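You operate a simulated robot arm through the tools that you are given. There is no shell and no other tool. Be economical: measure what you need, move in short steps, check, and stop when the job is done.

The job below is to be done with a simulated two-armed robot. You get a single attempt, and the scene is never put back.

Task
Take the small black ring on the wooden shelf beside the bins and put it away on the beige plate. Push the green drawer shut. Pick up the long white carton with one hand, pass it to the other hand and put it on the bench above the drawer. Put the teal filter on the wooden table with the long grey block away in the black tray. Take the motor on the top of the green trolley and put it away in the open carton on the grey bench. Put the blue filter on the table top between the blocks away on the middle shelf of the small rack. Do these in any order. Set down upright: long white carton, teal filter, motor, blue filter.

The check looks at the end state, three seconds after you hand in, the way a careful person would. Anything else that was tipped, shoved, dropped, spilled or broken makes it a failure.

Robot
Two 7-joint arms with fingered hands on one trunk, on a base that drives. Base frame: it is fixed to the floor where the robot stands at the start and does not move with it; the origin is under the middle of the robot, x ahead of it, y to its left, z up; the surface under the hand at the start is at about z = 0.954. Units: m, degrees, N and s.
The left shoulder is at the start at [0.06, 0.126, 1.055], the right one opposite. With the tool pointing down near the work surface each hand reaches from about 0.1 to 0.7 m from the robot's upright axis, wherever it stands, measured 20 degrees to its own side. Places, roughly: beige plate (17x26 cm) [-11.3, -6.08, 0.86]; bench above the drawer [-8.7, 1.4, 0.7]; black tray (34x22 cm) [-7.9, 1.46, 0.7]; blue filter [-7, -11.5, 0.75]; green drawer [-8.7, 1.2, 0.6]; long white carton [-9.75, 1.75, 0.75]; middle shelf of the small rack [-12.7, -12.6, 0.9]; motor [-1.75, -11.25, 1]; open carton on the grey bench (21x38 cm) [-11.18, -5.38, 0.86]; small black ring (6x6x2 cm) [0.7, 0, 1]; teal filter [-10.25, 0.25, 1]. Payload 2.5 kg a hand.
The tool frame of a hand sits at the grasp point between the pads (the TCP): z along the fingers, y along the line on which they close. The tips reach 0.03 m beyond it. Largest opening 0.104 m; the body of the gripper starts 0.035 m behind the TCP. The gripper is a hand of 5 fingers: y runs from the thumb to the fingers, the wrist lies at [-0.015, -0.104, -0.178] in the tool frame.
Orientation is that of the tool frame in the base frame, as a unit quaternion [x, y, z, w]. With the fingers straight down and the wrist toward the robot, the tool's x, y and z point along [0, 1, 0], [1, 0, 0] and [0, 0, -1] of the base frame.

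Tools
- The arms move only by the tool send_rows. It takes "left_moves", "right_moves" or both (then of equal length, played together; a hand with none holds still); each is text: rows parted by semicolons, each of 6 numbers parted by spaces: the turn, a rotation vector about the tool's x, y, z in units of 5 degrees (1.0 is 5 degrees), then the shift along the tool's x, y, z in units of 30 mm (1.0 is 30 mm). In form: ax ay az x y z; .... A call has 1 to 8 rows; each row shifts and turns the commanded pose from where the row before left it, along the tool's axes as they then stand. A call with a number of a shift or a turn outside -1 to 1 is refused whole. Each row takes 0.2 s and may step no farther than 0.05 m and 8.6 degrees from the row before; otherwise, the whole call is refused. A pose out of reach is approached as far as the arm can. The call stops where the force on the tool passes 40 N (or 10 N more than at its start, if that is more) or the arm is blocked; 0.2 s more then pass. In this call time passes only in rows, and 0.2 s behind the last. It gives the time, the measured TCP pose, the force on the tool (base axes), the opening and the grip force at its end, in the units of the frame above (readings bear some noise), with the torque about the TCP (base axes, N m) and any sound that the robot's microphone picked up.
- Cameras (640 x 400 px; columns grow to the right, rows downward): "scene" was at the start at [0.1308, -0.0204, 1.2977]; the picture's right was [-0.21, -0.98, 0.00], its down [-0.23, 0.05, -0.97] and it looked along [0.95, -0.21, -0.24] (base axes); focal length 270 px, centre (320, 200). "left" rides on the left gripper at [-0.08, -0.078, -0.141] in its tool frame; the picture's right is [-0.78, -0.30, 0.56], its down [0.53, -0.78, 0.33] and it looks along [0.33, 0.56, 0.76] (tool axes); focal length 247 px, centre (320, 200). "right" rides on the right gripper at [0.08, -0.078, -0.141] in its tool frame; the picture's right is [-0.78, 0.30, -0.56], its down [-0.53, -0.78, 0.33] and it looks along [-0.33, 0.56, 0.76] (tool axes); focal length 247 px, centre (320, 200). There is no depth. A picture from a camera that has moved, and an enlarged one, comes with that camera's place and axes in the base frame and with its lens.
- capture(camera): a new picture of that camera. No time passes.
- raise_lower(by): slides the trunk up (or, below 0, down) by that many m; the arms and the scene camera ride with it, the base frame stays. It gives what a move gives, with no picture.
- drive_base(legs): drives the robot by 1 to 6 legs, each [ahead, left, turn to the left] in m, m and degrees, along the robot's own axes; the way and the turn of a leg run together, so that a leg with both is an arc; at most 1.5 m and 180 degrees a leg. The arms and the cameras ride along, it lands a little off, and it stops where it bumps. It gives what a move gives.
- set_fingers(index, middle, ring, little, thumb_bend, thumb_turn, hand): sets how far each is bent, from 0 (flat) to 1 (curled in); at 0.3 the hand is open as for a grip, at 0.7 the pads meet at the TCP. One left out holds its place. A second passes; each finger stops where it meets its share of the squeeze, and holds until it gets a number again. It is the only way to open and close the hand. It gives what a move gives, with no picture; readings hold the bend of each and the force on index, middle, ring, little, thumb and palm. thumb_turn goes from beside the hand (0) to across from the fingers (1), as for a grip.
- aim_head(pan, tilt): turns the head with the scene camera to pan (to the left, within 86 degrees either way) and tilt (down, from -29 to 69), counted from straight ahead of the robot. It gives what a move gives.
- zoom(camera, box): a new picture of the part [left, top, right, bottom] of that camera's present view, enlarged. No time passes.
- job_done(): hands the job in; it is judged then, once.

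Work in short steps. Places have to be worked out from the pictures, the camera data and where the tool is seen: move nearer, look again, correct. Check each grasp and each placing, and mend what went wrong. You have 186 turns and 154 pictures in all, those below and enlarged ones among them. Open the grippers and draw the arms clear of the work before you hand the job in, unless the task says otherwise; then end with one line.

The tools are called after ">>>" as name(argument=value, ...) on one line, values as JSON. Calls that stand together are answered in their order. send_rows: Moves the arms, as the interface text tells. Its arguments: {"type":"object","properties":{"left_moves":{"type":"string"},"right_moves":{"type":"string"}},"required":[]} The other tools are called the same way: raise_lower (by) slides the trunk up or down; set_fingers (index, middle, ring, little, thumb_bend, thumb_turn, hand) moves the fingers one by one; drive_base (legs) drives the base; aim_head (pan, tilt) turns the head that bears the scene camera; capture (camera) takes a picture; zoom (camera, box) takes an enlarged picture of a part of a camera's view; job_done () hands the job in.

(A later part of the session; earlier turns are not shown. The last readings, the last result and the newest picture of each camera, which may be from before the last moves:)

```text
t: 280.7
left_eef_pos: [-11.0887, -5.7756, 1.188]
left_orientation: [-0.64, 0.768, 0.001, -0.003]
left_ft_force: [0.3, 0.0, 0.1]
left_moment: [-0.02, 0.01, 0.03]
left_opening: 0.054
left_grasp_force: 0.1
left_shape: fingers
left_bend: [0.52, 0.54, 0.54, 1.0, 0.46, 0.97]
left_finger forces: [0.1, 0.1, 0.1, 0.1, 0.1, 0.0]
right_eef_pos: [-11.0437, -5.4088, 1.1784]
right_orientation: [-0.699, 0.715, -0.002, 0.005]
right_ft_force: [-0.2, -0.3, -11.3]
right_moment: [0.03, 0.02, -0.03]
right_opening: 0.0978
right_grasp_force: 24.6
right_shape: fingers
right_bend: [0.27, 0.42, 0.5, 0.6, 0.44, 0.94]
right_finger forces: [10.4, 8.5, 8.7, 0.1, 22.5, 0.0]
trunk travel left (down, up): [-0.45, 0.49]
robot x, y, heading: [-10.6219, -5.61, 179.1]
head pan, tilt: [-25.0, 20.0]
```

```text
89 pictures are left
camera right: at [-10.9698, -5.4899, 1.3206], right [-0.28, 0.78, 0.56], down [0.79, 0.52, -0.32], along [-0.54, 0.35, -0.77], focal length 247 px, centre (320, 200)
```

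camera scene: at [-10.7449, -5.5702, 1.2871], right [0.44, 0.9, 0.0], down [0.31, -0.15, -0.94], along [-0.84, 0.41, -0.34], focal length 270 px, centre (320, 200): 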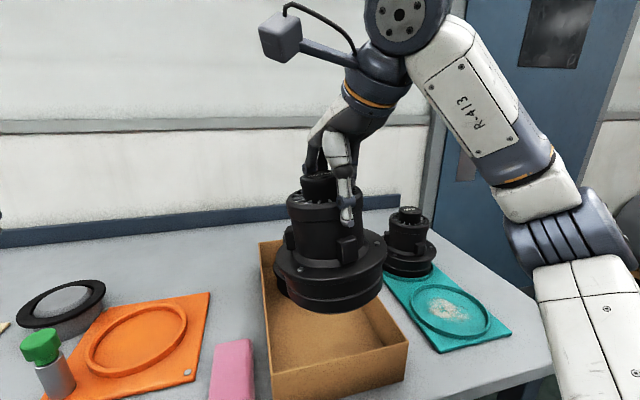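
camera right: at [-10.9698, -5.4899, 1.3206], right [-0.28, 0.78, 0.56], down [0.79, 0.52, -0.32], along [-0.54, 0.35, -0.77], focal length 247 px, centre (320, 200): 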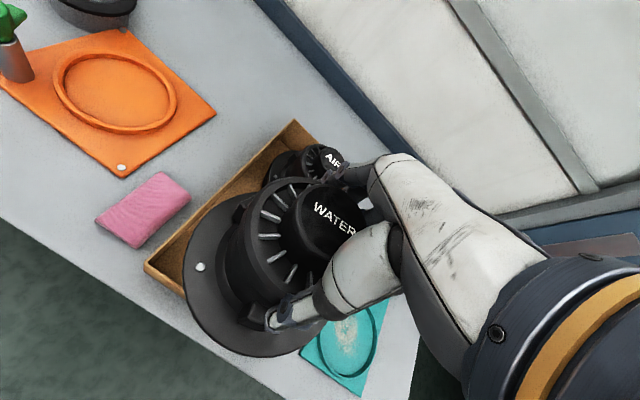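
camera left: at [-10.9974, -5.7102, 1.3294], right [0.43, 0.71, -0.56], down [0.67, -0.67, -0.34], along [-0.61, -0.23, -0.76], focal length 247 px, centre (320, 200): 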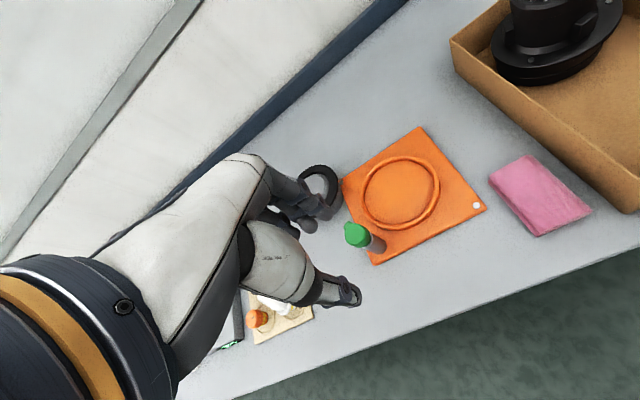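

The motor has slipped into a lateral lean of about 7° (top to the robot's left), which I correct by rolling the hand. I also shift so its axis is over the free half of the carton.

>>> send_rows(right_moves="0 0.7 0 -0.45 0.6 0; 0 0.7 0 -0.45 0.6 0; 0 0 0 0 0 0.5")

>>> aim_head(pan=-20, tilt=30)

>>> capture(camera="scene")

>>> capture(camera="right")

```text
t: 281.5
left_eef_pos: [-11.0892, -5.7767, 1.1891]
left_orientation: [-0.64, 0.768, 0.0, -0.002]
left_ft_force: [-0.3, -0.5, -0.5]
left_moment: [0.0, 0.01, 0.01]
left_opening: 0.0542
left_grasp_force: 0.0
left_shape: fingers
left_bend: [0.52, 0.54, 0.54, 1.0, 0.46, 0.97]
left_finger forces: [0.0, 0.0, 0.0, 0.0, 0.0, 0.0]
right_eef_pos: [-11.0799, -5.3801, 1.1609]
right_orientation: [-0.698, 0.714, -0.045, -0.04]
right_ft_force: [0.8, -1.3, -12.1]
right_moment: [0.14, 0.08, -0.01]
right_opening: 0.0979
right_grasp_force: 25.3
right_shape: fingers
right_bend: [0.27, 0.42, 0.5, 0.6, 0.44, 0.94]
right_finger forces: [10.1, 8.6, 9.6, 0.1, 22.9, 0.0]
trunk travel left (down, up): [-0.45, 0.49]
robot x, y, heading: [-10.622, -5.6134, 178.8]
head pan, tilt: [-25.0, 20.0]
```

```text
t: 282.3
left_eef_pos: [-11.0894, -5.7764, 1.1885]
left_orientation: [-0.64, 0.768, 0.002, -0.002]
left_ft_force: [0.8, 0.2, 0.5]
left_moment: [-0.01, 0.0, 0.0]
left_opening: 0.0542
left_grasp_force: 0.0
left_shape: fingers
left_bend: [0.52, 0.54, 0.54, 1.0, 0.46, 0.97]
left_finger forces: [0.0, 0.0, 0.0, 0.0, 0.0, 0.0]
right_eef_pos: [-11.0793, -5.3807, 1.1616]
right_orientation: [-0.697, 0.714, -0.045, -0.039]
right_ft_force: [0.2, 0.0, -12.1]
right_moment: [0.12, 0.08, 0.05]
right_opening: 0.0978
right_grasp_force: 25.4
right_shape: fingers
right_bend: [0.27, 0.42, 0.5, 0.6, 0.44, 0.94]
right_finger forces: [10.2, 8.6, 9.5, 0.0, 23.1, 0.1]
trunk travel left (down, up): [-0.45, 0.49]
robot x, y, heading: [-10.6185, -5.6125, 178.9]
head pan, tilt: [-20.0, 30.0]
```

```text
88 pictures are left
camera scene: at [-10.7457, -5.5785, 1.2712], right [0.36, 0.93, 0.0], down [0.47, -0.18, -0.87], along [-0.81, 0.31, -0.5], focal length 270 px, centre (320, 200)
```

scene: 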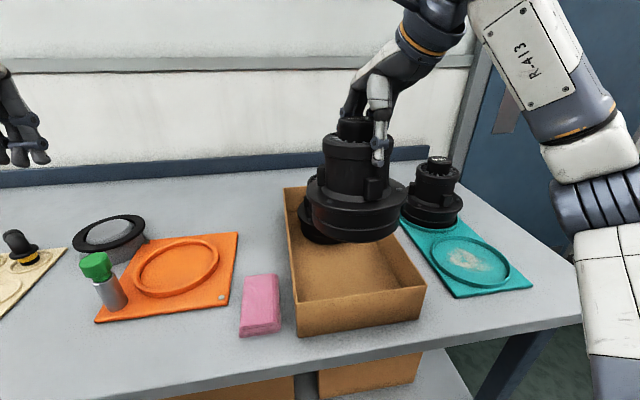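

```text
87 pictures are left
camera right: at [-11.005, -5.4447, 1.3118], right [-0.28, 0.84, 0.46], down [0.79, 0.47, -0.39], along [-0.54, 0.25, -0.8], focal length 247 px, centre (320, 200)
```

right: 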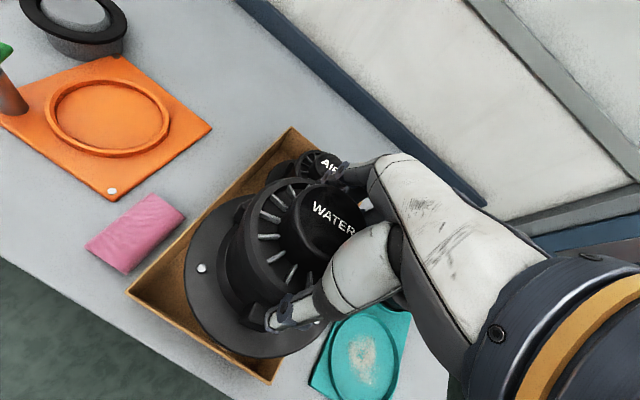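

The motor is now nearly upright, its axis at about (-11.07,-5.40) as wanted. I descend into the carton to z≈1.06 and inspect.

>>> send_rows(right_moves="0 0 0 0.05 0.15 1; 0 0 0 0 0 1; 0 0 0 0 0 1; 0 0 0 0 0 0.4")

>>> zoom(camera="scene", box=[240, 100, 480, 350])

>>> capture(camera="right")

```text
t: 283.3
left_eef_pos: [-11.0886, -5.7754, 1.1885]
left_orientation: [-0.64, 0.768, 0.001, -0.002]
left_ft_force: [-0.5, -0.6, -0.5]
left_moment: [0.01, -0.01, 0.0]
left_opening: 0.0543
left_grasp_force: 0.1
left_shape: fingers
left_bend: [0.52, 0.54, 0.54, 1.0, 0.46, 0.97]
left_finger forces: [0.0, 0.0, 0.0, 0.1, 0.0, 0.0]
right_eef_pos: [-11.0814, -5.3938, 1.061]
right_orientation: [-0.698, 0.713, -0.044, -0.04]
right_ft_force: [0.2, 0.6, -11.2]
right_moment: [0.12, 0.08, -0.01]
right_opening: 0.0976
right_grasp_force: 25.6
right_shape: fingers
right_bend: [0.27, 0.42, 0.5, 0.6, 0.44, 0.94]
right_finger forces: [10.0, 8.5, 9.3, 0.1, 22.5, 0.0]
trunk travel left (down, up): [-0.45, 0.49]
robot x, y, heading: [-10.6216, -5.6104, 179.0]
head pan, tilt: [-20.0, 30.0]
```

```text
1.60 times, centred on (360, 225) of scene
camera zoom: at [-10.7458, -5.5786, 1.2711], right [0.36, 0.93, 0.0], down [0.47, -0.18, -0.87], along [-0.81, 0.31, -0.5], focal length 432 px, centre (256, 160)
```

zoom: 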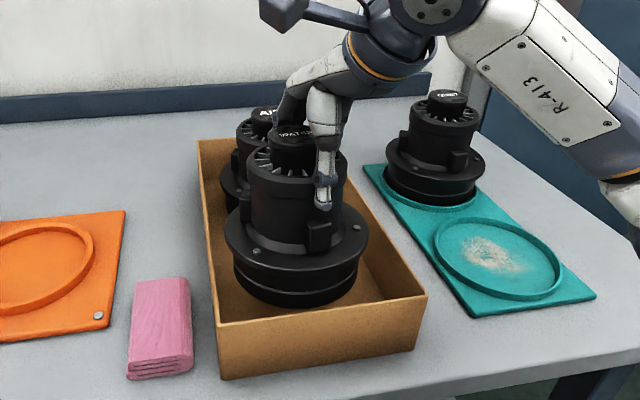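

```text
85 pictures are left
camera right: at [-11.0078, -5.4578, 1.2104], right [-0.28, 0.84, 0.46], down [0.79, 0.47, -0.39], along [-0.54, 0.25, -0.8], focal length 247 px, centre (320, 200)
```

right: 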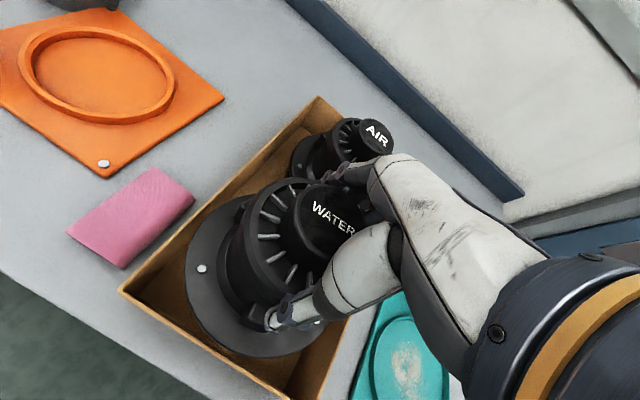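

The flange is close to the carton's left wall; I shift 2 cm to the right and lower further.

>>> send_rows(right_moves="0 0 0 -0.7 0.2 0; 0 0 0 -0.15 0 0.7; 0 0 0 0 0 0.4")

>>> zoom(camera="scene", box=[240, 100, 480, 350])

>>> capture(camera="right")

```text
t: 284.1
left_eef_pos: [-11.0885, -5.7758, 1.1883]
left_orientation: [-0.64, 0.768, 0.0, -0.002]
left_ft_force: [-0.7, 0.2, -0.1]
left_moment: [-0.02, 0.0, 0.04]
left_opening: 0.054
left_grasp_force: 0.0
left_shape: fingers
left_bend: [0.52, 0.54, 0.54, 1.0, 0.46, 0.97]
left_finger forces: [0.0, 0.1, 0.0, 0.1, 0.0, 0.0]
right_eef_pos: [-11.0857, -5.374, 1.0271]
right_orientation: [-0.698, 0.714, -0.045, -0.038]
right_ft_force: [0.1, -0.5, -11.6]
right_moment: [0.13, 0.06, 0.0]
right_opening: 0.0977
right_grasp_force: 25.7
right_shape: fingers
right_bend: [0.27, 0.42, 0.5, 0.6, 0.44, 0.94]
right_finger forces: [10.2, 8.5, 9.4, 0.0, 22.7, 0.0]
trunk travel left (down, up): [-0.45, 0.49]
robot x, y, heading: [-10.6206, -5.6109, 178.9]
head pan, tilt: [-20.0, 30.0]
```

```text
1.60 times, centred on (360, 225) of scene
camera zoom: at [-10.7457, -5.5786, 1.2711], right [0.36, 0.93, 0.0], down [0.47, -0.18, -0.87], along [-0.81, 0.31, -0.5], focal length 432 px, centre (256, 160)
```

zoom: 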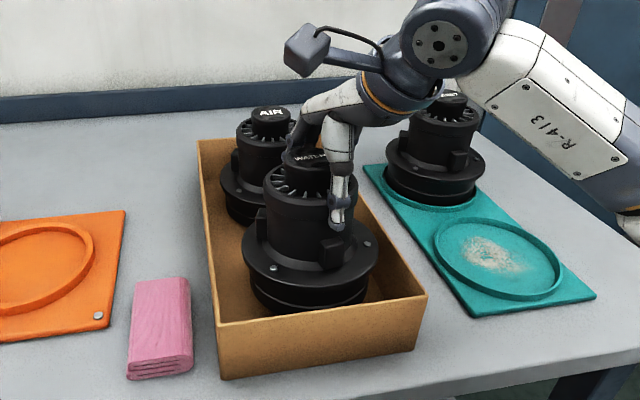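

```text
83 pictures are left
camera right: at [-11.0123, -5.4378, 1.1777], right [-0.28, 0.84, 0.46], down [0.79, 0.47, -0.39], along [-0.54, 0.25, -0.8], focal length 247 px, centre (320, 200)
```

right: 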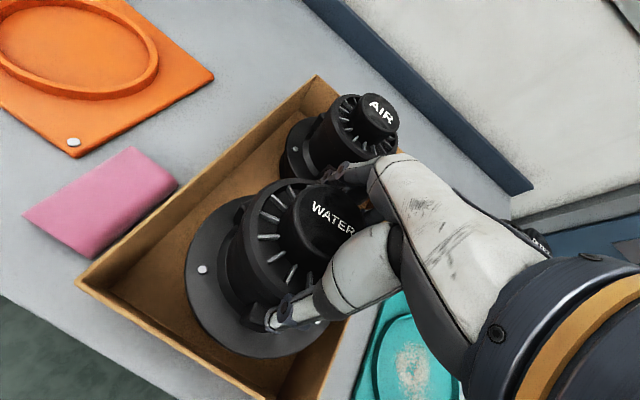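

The clearance is good all round. I lower slowly until the weight comes off.

>>> send_rows(right_moves="0 0 0 -0.05 0 0.4; 0 0 0 -0.03 0 0.25; 0 0 0 0 0 0.2; 0 0 0 0 0 0.15")

```text
t: 285.1
left_eef_pos: [-11.085, -5.7775, 1.1915]
left_orientation: [-0.64, 0.769, 0.003, -0.003]
left_ft_force: [0.2, -0.3, -1.3]
left_moment: [0.0, 0.0, 0.01]
left_opening: 0.0543
left_grasp_force: 0.0
left_shape: fingers
left_bend: [0.52, 0.54, 0.54, 1.0, 0.46, 0.97]
left_finger forces: [0.0, 0.0, 0.0, 0.0, 0.0, 0.1]
right_eef_pos: [-11.0866, -5.3753, 1.0035]
right_orientation: [-0.698, 0.713, -0.04, -0.046]
right_ft_force: [8.8, 1.2, 20.8]
right_moment: [0.19, 0.51, -0.04]
right_opening: 0.0983
right_grasp_force: 27.7
right_shape: fingers
right_bend: [0.27, 0.42, 0.5, 0.6, 0.44, 0.94]
right_finger forces: [10.9, 7.1, 9.1, 0.0, 28.9, 0.0]
trunk travel left (down, up): [-0.45, 0.49]
robot x, y, heading: [-10.6231, -5.6109, 178.8]
head pan, tilt: [-20.0, 30.0]
```

Firm contact at z=1.0035. I ease up slightly and look before releasing.

>>> send_rows(right_moves="0 0 0 0 0 -0.15")

>>> zoom(camera="scene", box=[240, 100, 480, 350])

```text
t: 285.5
left_eef_pos: [-11.0853, -5.7772, 1.1899]
left_orientation: [-0.64, 0.769, 0.002, -0.003]
left_ft_force: [-0.1, -0.9, 0.0]
left_moment: [-0.03, -0.03, -0.01]
left_opening: 0.0544
left_grasp_force: 0.1
left_shape: fingers
left_bend: [0.52, 0.54, 0.54, 1.0, 0.46, 0.97]
left_finger forces: [0.0, 0.0, 0.0, 0.0, 0.1, 0.1]
right_eef_pos: [-11.0868, -5.3754, 1.0037]
right_orientation: [-0.698, 0.714, -0.043, -0.042]
right_ft_force: [4.2, 0.1, 17.0]
right_moment: [0.17, 0.92, 0.0]
right_opening: 0.0982
right_grasp_force: 27.8
right_shape: fingers
right_bend: [0.27, 0.42, 0.5, 0.6, 0.44, 0.94]
right_finger forces: [12.8, 8.2, 9.4, 0.1, 26.1, 0.0]
trunk travel left (down, up): [-0.45, 0.49]
robot x, y, heading: [-10.6177, -5.6122, 178.5]
head pan, tilt: [-20.0, 30.0]
```

```text
1.60 times, centred on (360, 225) of scene
camera zoom: at [-10.7428, -5.5796, 1.2716], right [0.36, 0.93, 0.0], down [0.46, -0.18, -0.87], along [-0.81, 0.31, -0.5], focal length 432 px, centre (256, 160)
```

zoom: 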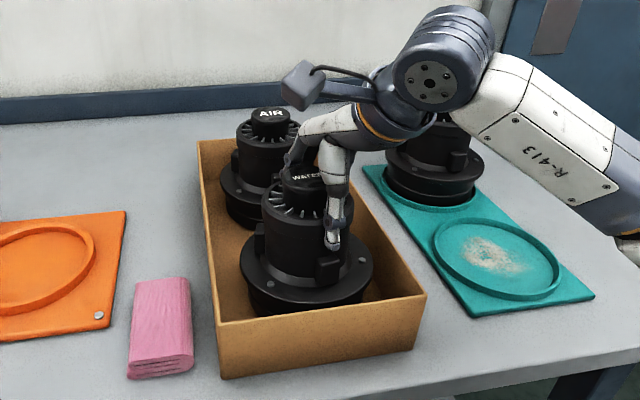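

The motor stands on the carton floor, upright. I open the hand gradually.

>>> set_fingers(hand="right", index=0.22, middle=0.22, ring=0.22, little=0.3, thumb_bend=0.2)

>>> send_rows(right_moves="0 0 0 0 0 -0.3; 0 0 0 0 0 -0.7; 0 0 0 0 0 -1; 0 0 0 0 0 -1; 0 0 0 0 0 -1; 0 0 0 0 0 -1; 0 0 0 0 0 -1")

>>> capture(camera="scene")

```text
t: 286.5
left_eef_pos: [-11.0891, -5.7759, 1.1887]
left_orientation: [-0.64, 0.768, 0.002, -0.004]
left_ft_force: [-0.1, -0.4, 0.1]
left_moment: [0.0, -0.02, 0.01]
left_opening: 0.0544
left_grasp_force: 0.0
left_shape: fingers
left_bend: [0.52, 0.54, 0.54, 1.0, 0.46, 0.97]
left_finger forces: [0.0, 0.0, 0.0, 0.0, 0.0, 0.1]
right_eef_pos: [-11.087, -5.3739, 1.0016]
right_orientation: [-0.698, 0.713, -0.044, -0.04]
right_ft_force: [0.1, 0.4, -0.6]
right_moment: [-0.02, 0.0, -0.06]
right_opening: 0.1224
right_grasp_force: 0.0
right_shape: fingers
right_bend: [0.22, 0.22, 0.22, 0.3, 0.2, 0.98]
right_finger forces: [0.0, 0.1, 0.0, 0.1, 0.0, 0.1]
trunk travel left (down, up): [-0.45, 0.49]
robot x, y, heading: [-10.6229, -5.6125, 178.9]
head pan, tilt: [-20.0, 30.0]
```

```text
t: 288.1
left_eef_pos: [-11.0868, -5.7769, 1.1887]
left_orientation: [-0.64, 0.769, 0.002, -0.002]
left_ft_force: [-0.5, -0.1, 0.0]
left_moment: [-0.04, 0.02, 0.03]
left_opening: 0.0544
left_grasp_force: 0.1
left_shape: fingers
left_bend: [0.52, 0.54, 0.54, 1.0, 0.46, 0.97]
left_finger forces: [0.0, 0.0, 0.0, 0.0, 0.1, 0.0]
right_eef_pos: [-11.087, -5.3544, 1.1784]
right_orientation: [-0.698, 0.713, -0.044, -0.039]
right_ft_force: [-0.1, 0.2, 0.8]
right_moment: [0.04, -0.04, 0.02]
right_opening: 0.1228
right_grasp_force: 0.1
right_shape: fingers
right_bend: [0.22, 0.22, 0.22, 0.3, 0.2, 0.98]
right_finger forces: [0.0, 0.0, 0.1, 0.0, 0.0, 0.0]
trunk travel left (down, up): [-0.45, 0.49]
robot x, y, heading: [-10.6203, -5.615, 178.9]
head pan, tilt: [-20.0, 30.0]
```

```text
81 pictures are left
camera scene: at [-10.7447, -5.5791, 1.2712], right [0.36, 0.93, 0.0], down [0.47, -0.18, -0.87], along [-0.81, 0.31, -0.5], focal length 270 px, centre (320, 200)
```

scene: 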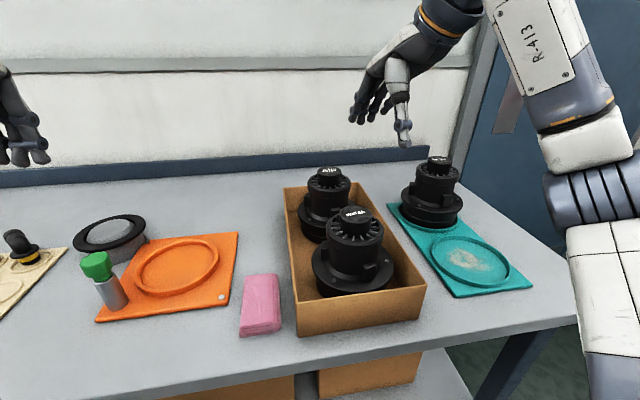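

The motor stands upright in the carton next to the other. I level and tuck the right hand, reset the left hand's fingers, and drive back south toward the blue filter.

>>> send_rows(right_moves="0 -0.7 0 0 -0.5 0; 0 -0.7 0 0 -0.5 -0.5; 0 0 0 0 -0.5 -0.5", left_moves="0 0 -0.9 0 -0.5 0; 0 0 -1 0 -0.5 0; 0 0 0 0 -0.5 0")

>>> set_fingers(hand="left", index=0.3, middle=0.3, ring=0.3, little=0.3, thumb_bend=0.3)

>>> drive_base(legs=[[-1.1, 0, 1], [0, 1.45, 0], [0, 1.45, 0], [0, 1.45, 0], [-0.3, 1.3, 0]])

>>> drive_base(legs=[[0, 0, 179]])

>>> aim_head(pan=0, tilt=20)

>>> capture(camera="scene")

```text
t: 288.9
left_eef_pos: [-11.0441, -5.7795, 1.1898]
left_orientation: [-0.702, 0.712, 0.002, -0.002]
left_ft_force: [0.0, -0.7, 0.1]
left_moment: [0.02, -0.01, -0.04]
left_opening: 0.0544
left_grasp_force: 0.1
left_shape: fingers
left_bend: [0.52, 0.54, 0.54, 1.0, 0.46, 0.97]
left_finger forces: [0.0, 0.0, 0.0, 0.0, 0.1, 0.1]
right_eef_pos: [-11.0444, -5.3537, 1.2089]
right_orientation: [-0.699, 0.715, -0.002, 0.004]
right_ft_force: [-0.2, -0.5, -0.4]
right_moment: [0.02, -0.02, -0.02]
right_opening: 0.1228
right_grasp_force: 0.0
right_shape: fingers
right_bend: [0.22, 0.22, 0.22, 0.3, 0.2, 0.98]
right_finger forces: [0.0, 0.0, 0.0, 0.0, 0.0, 0.0]
trunk travel left (down, up): [-0.45, 0.49]
robot x, y, heading: [-10.6219, -5.6121, 178.9]
head pan, tilt: [-20.0, 30.0]
```

```text
t: 289.9
left_eef_pos: [-11.0458, -5.7794, 1.1892]
left_orientation: [-0.701, 0.713, 0.003, -0.003]
left_ft_force: [0.0, 0.0, 0.5]
left_moment: [0.01, 0.01, -0.03]
left_opening: 0.1026
left_grasp_force: 0.1
left_shape: fingers
left_bend: [0.3, 0.3, 0.3, 0.3, 0.3, 0.97]
left_finger forces: [0.1, 0.0, 0.0, 0.0, 0.0, 0.1]
right_eef_pos: [-11.0431, -5.3528, 1.2077]
right_orientation: [-0.699, 0.715, -0.002, 0.005]
right_ft_force: [-0.6, -0.9, 0.0]
right_moment: [-0.02, -0.01, -0.03]
right_opening: 0.1228
right_grasp_force: 0.1
right_shape: fingers
right_bend: [0.22, 0.22, 0.22, 0.3, 0.2, 0.98]
right_finger forces: [0.0, 0.1, 0.0, 0.0, 0.0, 0.0]
trunk travel left (down, up): [-0.45, 0.49]
robot x, y, heading: [-10.6235, -5.6111, 178.9]
head pan, tilt: [-20.0, 30.0]
```

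```text
t: 322.1
left_eef_pos: [-9.5964, -11.437, 1.1884]
left_orientation: [0.707, -0.707, -0.002, 0.003]
left_ft_force: [0.4, 0.4, 0.2]
left_moment: [0.01, 0.02, -0.01]
left_opening: 0.1026
left_grasp_force: 0.0
left_shape: fingers
left_bend: [0.3, 0.3, 0.3, 0.3, 0.3, 0.97]
left_finger forces: [0.0, 0.1, 0.0, 0.1, 0.0, 0.0]
right_eef_pos: [-9.6027, -11.0111, 1.2088]
right_orientation: [-0.704, 0.71, -0.001, 0.004]
right_ft_force: [-0.1, 0.2, 0.3]
right_moment: [0.01, -0.03, 0.01]
right_opening: 0.1228
right_grasp_force: 0.1
right_shape: fingers
right_bend: [0.22, 0.22, 0.22, 0.3, 0.2, 0.98]
right_finger forces: [0.0, 0.0, 0.0, 0.0, 0.1, 0.0]
trunk travel left (down, up): [-0.45, 0.49]
robot x, y, heading: [-9.1744, -11.2627, 179.7]
head pan, tilt: [-20.0, 30.0]
```

```text
t: 329.9
left_eef_pos: [-8.7593, -11.0743, 1.1888]
left_orientation: [0.695, 0.719, 0.003, 0.002]
left_ft_force: [1.0, 0.2, 0.4]
left_moment: [-0.02, 0.02, 0.0]
left_opening: 0.1028
left_grasp_force: 0.1
left_shape: fingers
left_bend: [0.3, 0.3, 0.3, 0.3, 0.3, 0.97]
left_finger forces: [0.0, 0.0, 0.0, 0.0, 0.0, 0.0]
right_eef_pos: [-8.7393, -11.5004, 1.2091]
right_orientation: [0.697, 0.717, -0.004, -0.002]
right_ft_force: [-0.2, -0.3, 0.1]
right_moment: [0.02, 0.0, -0.01]
right_opening: 0.1227
right_grasp_force: 0.1
right_shape: fingers
right_bend: [0.22, 0.22, 0.22, 0.3, 0.2, 0.98]
right_finger forces: [0.1, 0.1, 0.0, 0.0, 0.0, 0.0]
trunk travel left (down, up): [-0.45, 0.49]
robot x, y, heading: [-9.1772, -11.264, 1.6]
head pan, tilt: [-20.0, 30.0]
```

```text
t: 330.8
left_eef_pos: [-8.7604, -11.0749, 1.1878]
left_orientation: [0.695, 0.719, 0.003, 0.002]
left_ft_force: [-0.5, -1.5, 0.5]
left_moment: [0.01, 0.03, 0.0]
left_opening: 0.1028
left_grasp_force: 0.0
left_shape: fingers
left_bend: [0.3, 0.3, 0.3, 0.3, 0.3, 0.97]
left_finger forces: [0.1, 0.0, 0.0, 0.1, 0.1, 0.1]
right_eef_pos: [-8.7375, -11.5011, 1.2076]
right_orientation: [0.697, 0.717, -0.004, -0.002]
right_ft_force: [-0.2, -0.2, 0.4]
right_moment: [-0.02, -0.06, 0.0]
right_opening: 0.1225
right_grasp_force: 0.0
right_shape: fingers
right_bend: [0.22, 0.22, 0.22, 0.3, 0.2, 0.98]
right_finger forces: [0.0, 0.1, 0.0, 0.0, 0.1, 0.0]
trunk travel left (down, up): [-0.45, 0.49]
robot x, y, heading: [-9.1747, -11.2672, 1.7]
head pan, tilt: [0.0, 20.0]
```

```text
80 pictures are left
camera scene: at [-9.0424, -11.2592, 1.2873], right [0.03, -1.0, 0.0], down [-0.34, -0.01, -0.94], along [0.94, 0.03, -0.34], focal length 270 px, centre (320, 200)
```

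scene: 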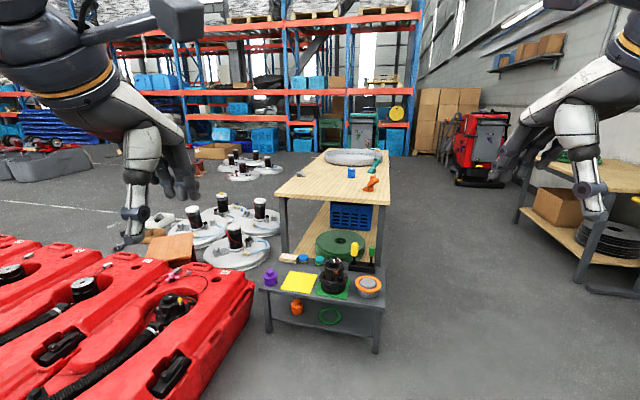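

The blue filter stands at about (-7.04,-11.43) on the wooden table, best reached from the table's south side. I zoom to see its shape and surroundings.

>>> zoom(camera="scene", box=[260, 130, 420, 230])

```text
4.00 times, centred on (340, 180) of scene
camera zoom: at [-9.0424, -11.2592, 1.2873], right [0.03, -1.0, 0.0], down [-0.34, -0.01, -0.94], along [0.94, 0.03, -0.34], focal length 1079 px, centre (240, 280)
```

zoom: 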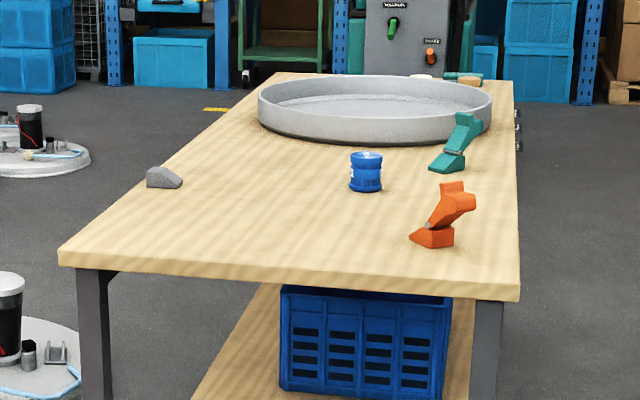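

The filter is a small blue cylinder, about 6 cm across and 8.5 cm tall, well clear of its neighbours. I drive to the south side and face the table.

>>> drive_base(legs=[[0.3, -0.95, -1.7], [1.4, -0.05, 0], [0, 0, 76.5]])

>>> aim_head(pan=-8, tilt=35)

>>> capture(camera="scene")

```text
t: 345.7
left_eef_pos: [-7.5721, -11.858, 1.1883]
left_orientation: [0.139, 0.99, 0.004, 0.0]
left_ft_force: [1.1, 0.3, -0.5]
left_moment: [0.04, 0.0, 0.01]
left_opening: 0.1027
left_grasp_force: 0.1
left_shape: fingers
left_bend: [0.3, 0.3, 0.3, 0.3, 0.3, 0.97]
left_finger forces: [0.0, 0.0, 0.0, 0.0, 0.1, 0.0]
right_eef_pos: [-7.1595, -11.9691, 1.2084]
right_orientation: [0.142, 0.99, -0.004, 0.001]
right_ft_force: [-1.0, -0.7, -0.3]
right_moment: [0.01, -0.01, 0.02]
right_opening: 0.1227
right_grasp_force: 0.1
right_shape: fingers
right_bend: [0.22, 0.22, 0.22, 0.3, 0.2, 0.98]
right_finger forces: [0.0, 0.1, 0.0, 0.0, 0.1, 0.0]
trunk travel left (down, up): [-0.45, 0.49]
robot x, y, heading: [-7.5172, -12.3112, 73.7]
head pan, tilt: [0.0, 20.0]
```

```text
t: 346.4
left_eef_pos: [-7.5718, -11.8573, 1.1908]
left_orientation: [0.138, 0.99, 0.004, 0.0]
left_ft_force: [0.3, -0.4, -0.4]
left_moment: [0.0, 0.02, 0.01]
left_opening: 0.1028
left_grasp_force: 0.1
left_shape: fingers
left_bend: [0.3, 0.3, 0.3, 0.3, 0.3, 0.97]
left_finger forces: [0.0, 0.1, 0.1, 0.1, 0.0, 0.1]
right_eef_pos: [-7.1596, -11.9683, 1.2098]
right_orientation: [0.142, 0.99, -0.004, 0.001]
right_ft_force: [0.7, 0.3, -0.2]
right_moment: [0.0, -0.03, -0.02]
right_opening: 0.1227
right_grasp_force: 0.2
right_shape: fingers
right_bend: [0.22, 0.22, 0.22, 0.3, 0.2, 0.98]
right_finger forces: [0.0, 0.0, 0.0, 0.0, 0.1, 0.0]
trunk travel left (down, up): [-0.45, 0.49]
robot x, y, heading: [-7.5202, -12.3143, 74.0]
head pan, tilt: [-8.0, 35.0]
```

```text
78 pictures are left
camera scene: at [-7.4731, -12.1929, 1.2635], right [0.91, -0.41, 0.0], down [-0.23, -0.52, -0.82], along [0.33, 0.75, -0.57], focal length 270 px, centre (320, 200)
```

scene: 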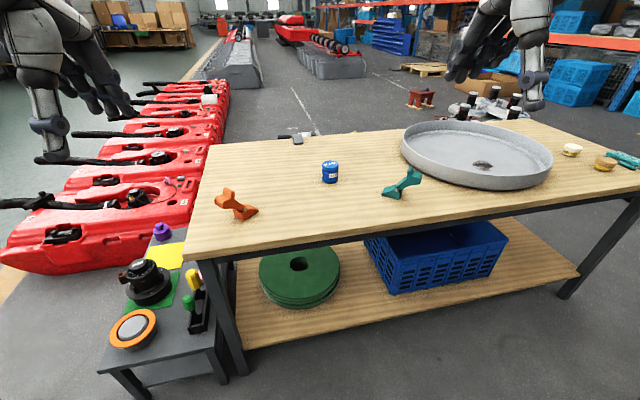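

Filter at about (-7.095,-11.432), top z≈0.83. I drive 0.38 m closer and bring the right hand over it.

>>> drive_base(legs=[[0.38, 0, 0]])

>>> capture(camera="right")

```text
t: 348.9
left_eef_pos: [-7.4678, -11.4932, 1.188]
left_orientation: [0.136, 0.991, 0.004, 0.001]
left_ft_force: [-0.3, 0.1, 0.5]
left_moment: [0.0, -0.02, -0.03]
left_opening: 0.1029
left_grasp_force: 0.1
left_shape: fingers
left_bend: [0.3, 0.3, 0.3, 0.3, 0.3, 0.97]
left_finger forces: [0.0, 0.0, 0.0, 0.0, 0.0, 0.0]
right_eef_pos: [-7.0581, -11.6021, 1.2083]
right_orientation: [0.139, 0.99, -0.005, 0.001]
right_ft_force: [0.8, 0.5, 0.6]
right_moment: [-0.02, 0.0, -0.01]
right_opening: 0.1227
right_grasp_force: 0.1
right_shape: fingers
right_bend: [0.22, 0.22, 0.22, 0.3, 0.2, 0.98]
right_finger forces: [0.0, 0.1, 0.1, 0.1, 0.0, 0.1]
trunk travel left (down, up): [-0.45, 0.49]
robot x, y, heading: [-7.4142, -11.9444, 74.0]
head pan, tilt: [-8.0, 35.0]
```

```text
77 pictures are left
camera right: at [-7.1553, -11.6532, 1.3499], right [0.83, 0.07, 0.56], down [0.3, -0.9, -0.32], along [0.48, 0.43, -0.76], focal length 247 px, centre (320, 200)
```

right: 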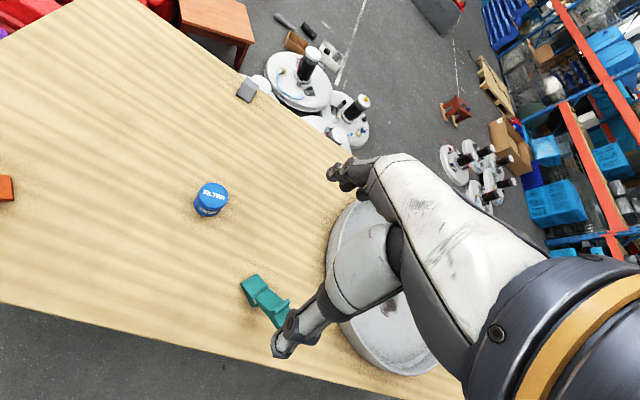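

The filter is confirmed at (-7.101,-11.432). I move the right hand over it and start down.

>>> send_rows(right_moves="0 0 0 0.6 1 0; 0 0 0 0.6 1 0; 0 0 0 0.6 1 0.5; 0 0 0 0.6 1 0.8; 0 0 0 0.54 1.0 1; 0 0 0 0 0 1; 0 0 0 0 0 1; 0 0 0 0 0 1")

>>> send_rows(right_moves="0 0 0 0 0 1; 0 0 0 0 0 1; 0 0 0 0 0 1; 0 0 0 0 0 1; 0 0 0 0 0 1")

>>> capture(camera="right")

```text
t: 350.7
left_eef_pos: [-7.4699, -11.4927, 1.1881]
left_orientation: [0.137, 0.991, 0.003, 0.0]
left_ft_force: [0.8, -0.2, 0.6]
left_moment: [0.0, 0.0, 0.01]
left_opening: 0.1028
left_grasp_force: 0.1
left_shape: fingers
left_bend: [0.3, 0.3, 0.3, 0.3, 0.3, 0.97]
left_finger forces: [0.0, 0.0, 0.1, 0.1, 0.1, 0.0]
right_eef_pos: [-7.103, -11.4344, 1.0471]
right_orientation: [0.14, 0.99, -0.004, 0.0]
right_ft_force: [0.5, -0.5, 0.3]
right_moment: [0.0, -0.02, 0.01]
right_opening: 0.123
right_grasp_force: 0.1
right_shape: fingers
right_bend: [0.22, 0.22, 0.22, 0.3, 0.2, 0.98]
right_finger forces: [0.0, 0.0, 0.1, 0.1, 0.0, 0.0]
trunk travel left (down, up): [-0.45, 0.49]
robot x, y, heading: [-7.417, -11.9471, 74.1]
head pan, tilt: [-8.0, 35.0]
```

```text
t: 351.9
left_eef_pos: [-7.4688, -11.4935, 1.1892]
left_orientation: [0.136, 0.991, 0.004, 0.0]
left_ft_force: [-0.2, -0.1, 0.2]
left_moment: [-0.02, 0.02, 0.02]
left_opening: 0.1029
left_grasp_force: 0.1
left_shape: fingers
left_bend: [0.3, 0.3, 0.3, 0.3, 0.3, 0.97]
left_finger forces: [0.0, 0.1, 0.0, 0.0, 0.1, 0.0]
right_eef_pos: [-7.0992, -11.4368, 0.8956]
right_orientation: [0.14, 0.99, -0.004, 0.002]
right_ft_force: [-0.3, -0.1, -0.5]
right_moment: [-0.01, 0.02, -0.01]
right_opening: 0.1228
right_grasp_force: 0.1
right_shape: fingers
right_bend: [0.22, 0.22, 0.22, 0.3, 0.2, 0.98]
right_finger forces: [0.0, 0.0, 0.0, 0.0, 0.0, 0.1]
trunk travel left (down, up): [-0.45, 0.49]
robot x, y, heading: [-7.4153, -11.9496, 74.0]
head pan, tilt: [-8.0, 35.0]
```

```text
76 pictures are left
camera right: at [-7.198, -11.4876, 1.0367], right [0.83, 0.07, 0.56], down [0.3, -0.9, -0.32], along [0.48, 0.43, -0.76], focal length 247 px, centre (320, 200)
```

right: 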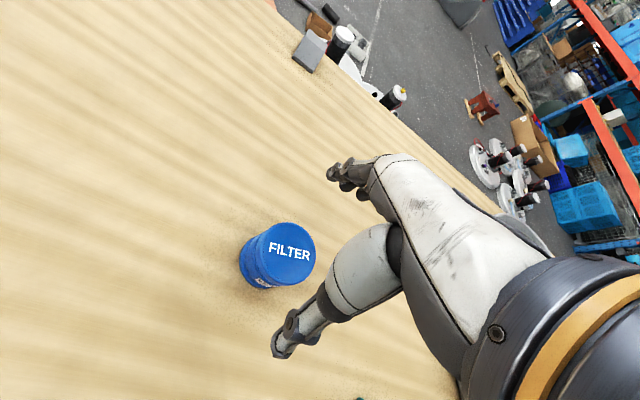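

Well centred. Down 9.5 cm and close.

>>> send_rows(right_moves="0 0 0 -0.1 0.1 1; 0 0 0 0 0 1; 0 0 0 0 0 0.8; 0 0 0 0 0 0.35")

>>> set_fingers(hand="right", index=0.65, middle=0.65, ring=0.65, little=0.65, thumb_bend=0.65)

>>> send_rows(right_moves="0 0 0 0 0 -0.5; 0 0 0 0 0 -0.5")

>>> capture(camera="right")

```text
t: 352.9
left_eef_pos: [-7.4687, -11.4938, 1.1899]
left_orientation: [0.137, 0.991, 0.003, -0.001]
left_ft_force: [0.3, 0.4, 0.5]
left_moment: [0.0, 0.01, -0.01]
left_opening: 0.1027
left_grasp_force: 0.1
left_shape: fingers
left_bend: [0.3, 0.3, 0.3, 0.3, 0.3, 0.97]
left_finger forces: [0.0, 0.0, 0.0, 0.0, 0.0, 0.0]
right_eef_pos: [-7.0978, -11.4374, 0.8034]
right_orientation: [0.141, 0.99, -0.004, 0.001]
right_ft_force: [0.6, -0.3, -0.1]
right_moment: [0.0, -0.02, 0.04]
right_opening: 0.1229
right_grasp_force: 0.1
right_shape: fingers
right_bend: [0.22, 0.22, 0.22, 0.3, 0.2, 0.98]
right_finger forces: [0.0, 0.0, 0.0, 0.0, 0.0, 0.0]
trunk travel left (down, up): [-0.45, 0.49]
robot x, y, heading: [-7.4132, -11.9452, 74.0]
head pan, tilt: [-8.0, 35.0]
```

```text
t: 353.9
left_eef_pos: [-7.4691, -11.4934, 1.1888]
left_orientation: [0.137, 0.991, 0.003, 0.001]
left_ft_force: [-0.2, -1.0, 0.0]
left_moment: [0.03, 0.0, -0.06]
left_opening: 0.1027
left_grasp_force: 0.1
left_shape: fingers
left_bend: [0.3, 0.3, 0.3, 0.3, 0.3, 0.97]
left_finger forces: [0.0, 0.1, 0.0, 0.1, 0.0, 0.0]
right_eef_pos: [-7.0964, -11.4371, 0.8043]
right_orientation: [0.14, 0.99, -0.003, 0.002]
right_ft_force: [-0.1, 1.1, 3.5]
right_moment: [0.12, -0.09, 0.04]
right_opening: 0.0533
right_grasp_force: 20.8
right_shape: fingers
right_bend: [0.51, 0.55, 0.62, 0.65, 0.52, 0.96]
right_finger forces: [10.3, 8.2, 2.1, 0.1, 21.1, 0.0]
trunk travel left (down, up): [-0.45, 0.49]
robot x, y, heading: [-7.4185, -11.9467, 73.9]
head pan, tilt: [-8.0, 35.0]
```

```text
t: 354.5
left_eef_pos: [-7.4686, -11.4929, 1.1891]
left_orientation: [0.137, 0.991, 0.003, 0.0]
left_ft_force: [-0.3, -1.0, -0.2]
left_moment: [-0.03, 0.01, 0.01]
left_opening: 0.1027
left_grasp_force: 0.0
left_shape: fingers
left_bend: [0.3, 0.3, 0.3, 0.3, 0.3, 0.97]
left_finger forces: [0.0, 0.0, 0.0, 0.0, 0.0, 0.0]
right_eef_pos: [-7.0959, -11.4359, 0.833]
right_orientation: [0.14, 0.99, -0.004, 0.001]
right_ft_force: [0.5, 0.5, -0.2]
right_moment: [-0.03, -0.03, -0.02]
right_opening: 0.0534
right_grasp_force: 19.6
right_shape: fingers
right_bend: [0.51, 0.56, 0.62, 0.65, 0.52, 0.95]
right_finger forces: [9.5, 7.7, 1.9, 0.0, 20.2, 0.0]
trunk travel left (down, up): [-0.45, 0.49]
robot x, y, heading: [-7.4133, -11.946, 74.2]
head pan, tilt: [-8.0, 35.0]
```

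```text
75 pictures are left
camera right: at [-7.1948, -11.4862, 0.9746], right [0.83, 0.07, 0.56], down [0.3, -0.9, -0.32], along [0.48, 0.43, -0.77], focal length 247 px, centre (320, 200)
```

right: 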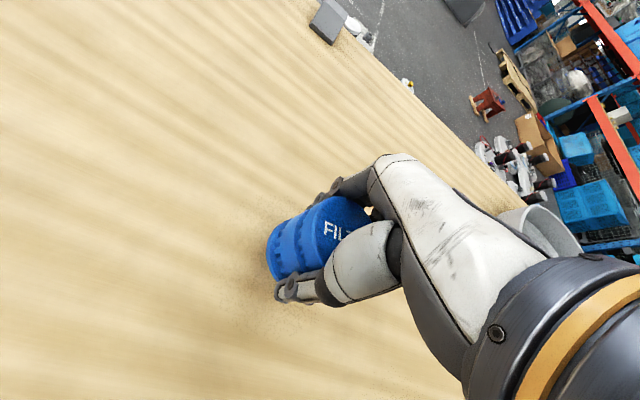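

The filter is gripped and lifted. I raise it to about z=1.07, back away from the table and turn toward the rack in the corner.

>>> send_rows(right_moves="0 0 0 0 0 -1; 0 0 0 0 0 -1; 0 0 0 0 0 -1; 0 0 0 0 0 -1; 0 0 0 0 0 -1; 0 0 0 0 -0.5 -1; 0 0 0 0 -1 -1; 0 0 0 0 -1 -1")

>>> drive_base(legs=[[-0.45, 0, 0], [0, 0, 106], [1.4, 0, 0], [0.8, 0.0, 0]])

>>> aim_head(pan=0, tilt=15)

>>> capture(camera="scene")

```text
t: 356.3
left_eef_pos: [-7.4683, -11.4941, 1.1898]
left_orientation: [0.136, 0.991, 0.004, -0.001]
left_ft_force: [0.6, 0.2, 0.0]
left_moment: [0.03, 0.01, -0.03]
left_opening: 0.103
left_grasp_force: 0.1
left_shape: fingers
left_bend: [0.3, 0.3, 0.3, 0.3, 0.3, 0.97]
left_finger forces: [0.0, 0.1, 0.1, 0.0, 0.0, 0.1]
right_eef_pos: [-7.1185, -11.5056, 1.0747]
right_orientation: [0.139, 0.99, -0.005, 0.002]
right_ft_force: [0.4, 0.4, 0.0]
right_moment: [0.0, 0.01, 0.02]
right_opening: 0.053
right_grasp_force: 20.0
right_shape: fingers
right_bend: [0.51, 0.56, 0.63, 0.65, 0.52, 0.95]
right_finger forces: [9.6, 7.8, 2.1, 0.1, 19.9, 0.1]
trunk travel left (down, up): [-0.45, 0.49]
robot x, y, heading: [-7.4144, -11.9463, 74.2]
head pan, tilt: [-8.0, 35.0]
```

```text
t: 372.4
left_eef_pos: [-9.7404, -12.5999, 1.1898]
left_orientation: [0.709, -0.705, -0.004, 0.004]
left_ft_force: [-0.2, -0.4, -0.3]
left_moment: [0.02, 0.02, 0.02]
left_opening: 0.1029
left_grasp_force: 0.1
left_shape: fingers
left_bend: [0.3, 0.3, 0.3, 0.3, 0.3, 0.97]
left_finger forces: [0.0, 0.0, 0.0, 0.0, 0.0, 0.1]
right_eef_pos: [-9.8249, -12.261, 1.0754]
right_orientation: [-0.707, 0.708, -0.002, 0.002]
right_ft_force: [1.1, 0.6, -0.8]
right_moment: [-0.04, 0.02, 0.0]
right_opening: 0.0524
right_grasp_force: 18.9
right_shape: fingers
right_bend: [0.52, 0.56, 0.63, 0.65, 0.53, 0.95]
right_finger forces: [8.8, 8.0, 2.2, 0.0, 18.8, 0.1]
trunk travel left (down, up): [-0.45, 0.49]
robot x, y, heading: [-9.3174, -12.4221, -179.7]
head pan, tilt: [-8.0, 35.0]
stopped in leg 4: the robot was blocked; the commanded pose is now the measured one
```

```text
t: 373.2
left_eef_pos: [-9.7393, -12.6011, 1.1908]
left_orientation: [0.709, -0.705, -0.004, 0.004]
left_ft_force: [-0.1, 1.0, 0.0]
left_moment: [-0.02, -0.01, -0.01]
left_opening: 0.103
left_grasp_force: 0.1
left_shape: fingers
left_bend: [0.3, 0.3, 0.3, 0.3, 0.3, 0.97]
left_finger forces: [0.0, 0.1, 0.0, 0.1, 0.0, 0.0]
right_eef_pos: [-9.826, -12.2606, 1.0763]
right_orientation: [-0.707, 0.707, -0.001, 0.003]
right_ft_force: [-0.3, -0.4, -0.5]
right_moment: [0.03, 0.01, 0.02]
right_opening: 0.0527
right_grasp_force: 18.8
right_shape: fingers
right_bend: [0.52, 0.56, 0.63, 0.65, 0.53, 0.95]
right_finger forces: [8.9, 7.9, 2.1, 0.0, 18.8, 0.0]
trunk travel left (down, up): [-0.45, 0.49]
robot x, y, heading: [-9.3227, -12.4203, -179.8]
head pan, tilt: [0.0, 15.0]
```

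```text
74 pictures are left
camera scene: at [-9.4534, -12.4246, 1.2954], right [0.0, 1.0, 0.0], down [0.26, 0.0, -0.97], along [-0.97, 0.0, -0.26], focal length 270 px, centre (320, 200)
```

scene: 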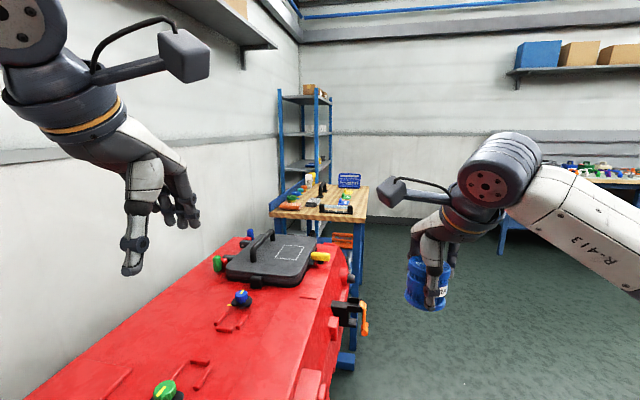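

I grazed the red machine's stand; I step away to the right. The small rack is in the corner behind a wooden bench, with shelves at about z=0.87, 1.23 and 1.57. I go around to see it better.

>>> drive_base(legs=[[-0.1, -0.2, 0], [0, -0.75, 0], [1.3, 0, 0], [0.6, 0, 0]])

>>> aim_head(pan=35, tilt=18)

>>> capture(camera="scene")

```text
t: 387.6
left_eef_pos: [-11.5131, -11.6876, 1.1902]
left_orientation: [0.718, -0.696, -0.003, 0.004]
left_ft_force: [-0.4, 0.1, -0.4]
left_moment: [0.05, 0.02, -0.01]
left_opening: 0.1031
left_grasp_force: 0.2
left_shape: fingers
left_bend: [0.3, 0.3, 0.3, 0.3, 0.3, 0.97]
left_finger forces: [0.1, 0.1, 0.0, 0.1, 0.0, 0.0]
right_eef_pos: [-11.6091, -11.35, 1.0762]
right_orientation: [0.716, -0.698, 0.002, -0.002]
right_ft_force: [0.4, 0.0, -0.1]
right_moment: [0.02, -0.05, 0.01]
right_opening: 0.0521
right_grasp_force: 18.6
right_shape: fingers
right_bend: [0.52, 0.56, 0.63, 0.65, 0.53, 0.95]
right_finger forces: [9.0, 7.9, 2.3, 0.0, 18.4, 0.0]
trunk travel left (down, up): [-0.45, 0.49]
robot x, y, heading: [-11.1009, -11.5044, -178.4]
head pan, tilt: [0.0, 15.0]
```

```text
t: 388.6
left_eef_pos: [-11.5137, -11.6882, 1.1906]
left_orientation: [0.718, -0.696, -0.005, 0.005]
left_ft_force: [0.9, -0.3, -0.6]
left_moment: [-0.04, -0.03, 0.0]
left_opening: 0.1033
left_grasp_force: 0.0
left_shape: fingers
left_bend: [0.3, 0.3, 0.3, 0.3, 0.3, 0.97]
left_finger forces: [0.1, 0.1, 0.1, 0.1, 0.0, 0.0]
right_eef_pos: [-11.6089, -11.352, 1.0751]
right_orientation: [0.716, -0.698, 0.002, -0.003]
right_ft_force: [0.2, 0.5, -0.5]
right_moment: [0.0, -0.02, -0.01]
right_opening: 0.0526
right_grasp_force: 19.1
right_shape: fingers
right_bend: [0.52, 0.56, 0.63, 0.65, 0.53, 0.95]
right_finger forces: [8.9, 7.9, 2.3, 0.0, 18.5, 0.1]
trunk travel left (down, up): [-0.45, 0.49]
robot x, y, heading: [-11.1001, -11.5039, -178.4]
head pan, tilt: [35.0, 18.0]
```

```text
73 pictures are left
camera scene: at [-11.214, -11.5578, 1.2906], right [-0.6, 0.8, 0.0], down [0.25, 0.18, -0.95], along [-0.76, -0.57, -0.31], focal length 270 px, centre (320, 200)
```

scene: 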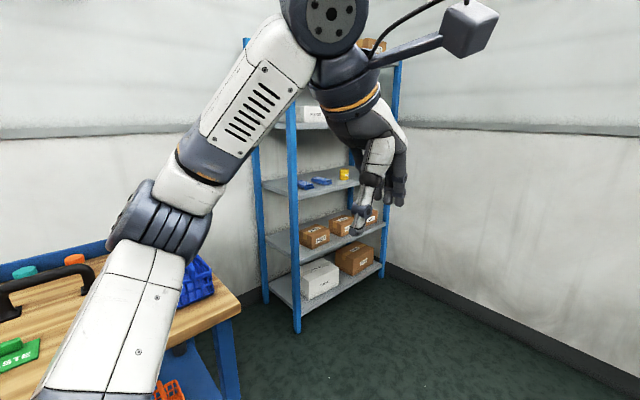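

The rack's open front faces north, with the middle shelf at z≈0.89 and about 0.33 m of clearance. I drive in front of it and turn to face it.

>>> drive_base(legs=[[1.35, 0.0, 0], [0, 0, 76]])

>>> aim_head(pan=-5, tilt=22)

>>> capture(camera="scene")

```text
t: 394.8
left_eef_pos: [-12.7954, -11.7386, 1.1913]
left_orientation: [0.722, -0.692, -0.004, 0.005]
left_ft_force: [0.0, -0.3, -1.1]
left_moment: [0.03, 0.02, -0.02]
left_opening: 0.1029
left_grasp_force: 0.2
left_shape: fingers
left_bend: [0.3, 0.3, 0.3, 0.3, 0.3, 0.97]
left_finger forces: [0.0, 0.0, 0.1, 0.1, 0.0, 0.0]
right_eef_pos: [-12.8871, -11.4048, 1.0767]
right_orientation: [0.725, -0.689, 0.004, -0.01]
right_ft_force: [22.4, 1.6, 2.7]
right_moment: [0.01, 0.39, -0.37]
right_opening: 0.0523
right_grasp_force: 33.2
right_shape: fingers
right_bend: [0.55, 0.63, 0.64, 0.65, 0.52, 0.94]
right_finger forces: [7.4, 36.1, 1.4, 0.0, 21.2, 0.0]
trunk travel left (down, up): [-0.45, 0.49]
robot x, y, heading: [-12.3867, -11.5434, -177.6]
head pan, tilt: [35.0, 18.0]
stopped in leg 1: the force on the tool passed its limit at 49 N (the readings are from after the stop); the commanded pose is now the measured one
```

```text
t: 395.9
left_eef_pos: [-12.7949, -11.7407, 1.1932]
left_orientation: [0.722, -0.692, -0.005, 0.005]
left_ft_force: [0.2, -0.5, -0.1]
left_moment: [-0.04, 0.01, -0.07]
left_opening: 0.1029
left_grasp_force: 0.0
left_shape: fingers
left_bend: [0.3, 0.3, 0.3, 0.3, 0.3, 0.97]
left_finger forces: [0.0, 0.1, 0.1, 0.0, 0.0, 0.0]
right_eef_pos: [-12.8892, -11.4041, 1.0765]
right_orientation: [0.724, -0.69, 0.004, -0.01]
right_ft_force: [28.6, 1.2, 4.7]
right_moment: [0.05, 0.65, -0.46]
right_opening: 0.0523
right_grasp_force: 37.9
right_shape: fingers
right_bend: [0.55, 0.63, 0.64, 0.65, 0.52, 0.94]
right_finger forces: [6.7, 45.4, 1.2, 0.0, 22.6, 0.0]
trunk travel left (down, up): [-0.45, 0.49]
robot x, y, heading: [-12.3838, -11.5477, -177.6]
head pan, tilt: [-5.0, 22.0]
```

```text
72 pictures are left
camera scene: at [-12.5149, -11.5444, 1.2847], right [0.05, 1.0, 0.0], down [0.37, -0.02, -0.93], along [-0.93, 0.04, -0.37], focal length 270 px, centre (320, 200)
```

scene: 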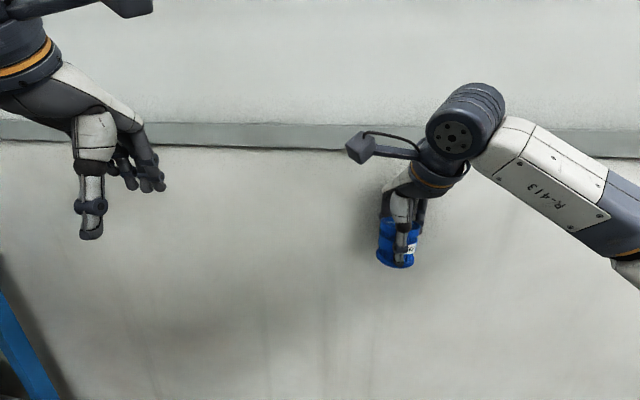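

The right hand's fingers touched the end wall; I back off 0.35 m and then turn to face the rack.

>>> drive_base(legs=[[-0.35, 0, 0], [0, 0, 76]])

>>> capture(camera="scene")

>>> capture(camera="right")

```text
t: 401.5
left_eef_pos: [-11.9439, -11.9794, 1.1898]
left_orientation: [0.996, -0.092, 0.0, 0.006]
left_ft_force: [-0.9, -0.7, 0.2]
left_moment: [0.0, -0.02, -0.03]
left_opening: 0.1031
left_grasp_force: 0.1
left_shape: fingers
left_bend: [0.3, 0.3, 0.3, 0.3, 0.3, 0.97]
left_finger forces: [0.1, 0.1, 0.0, 0.1, 0.0, 0.0]
right_eef_pos: [-12.2898, -11.9965, 1.0747]
right_orientation: [0.996, -0.09, -0.001, -0.009]
right_ft_force: [-0.7, -0.4, -0.7]
right_moment: [0.02, 0.02, -0.01]
right_opening: 0.0518
right_grasp_force: 18.1
right_shape: fingers
right_bend: [0.53, 0.58, 0.63, 0.65, 0.53, 0.94]
right_finger forces: [9.5, 8.4, 1.9, 0.0, 17.1, 0.0]
trunk travel left (down, up): [-0.45, 0.49]
robot x, y, heading: [-12.0369, -11.53, -100.3]
head pan, tilt: [-5.0, 22.0]
```

```text
71 pictures are left
camera scene: at [-12.0712, -11.6635, 1.2841], right [-0.96, 0.27, 0.0], down [0.1, 0.36, -0.93], along [-0.25, -0.89, -0.37], focal length 270 px, centre (320, 200)
```

scene: 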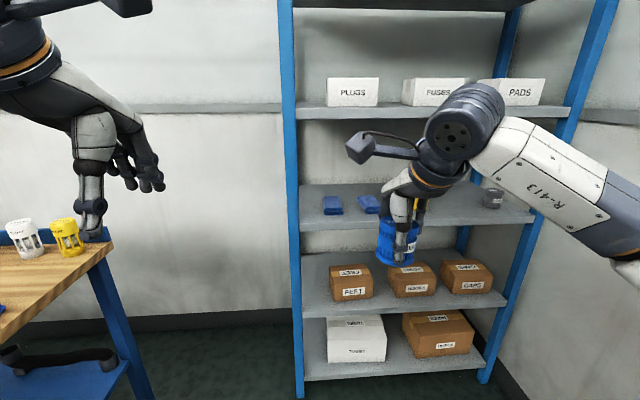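

```text
70 pictures are left
camera right: at [-12.1974, -11.937, 1.2169], right [-0.81, -0.17, 0.55], down [-0.39, 0.87, -0.31], along [-0.43, -0.47, -0.77], focal length 247 px, centre (320, 200)
```

right: 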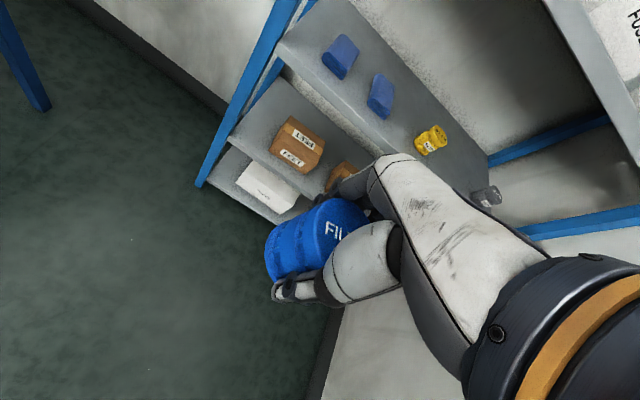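

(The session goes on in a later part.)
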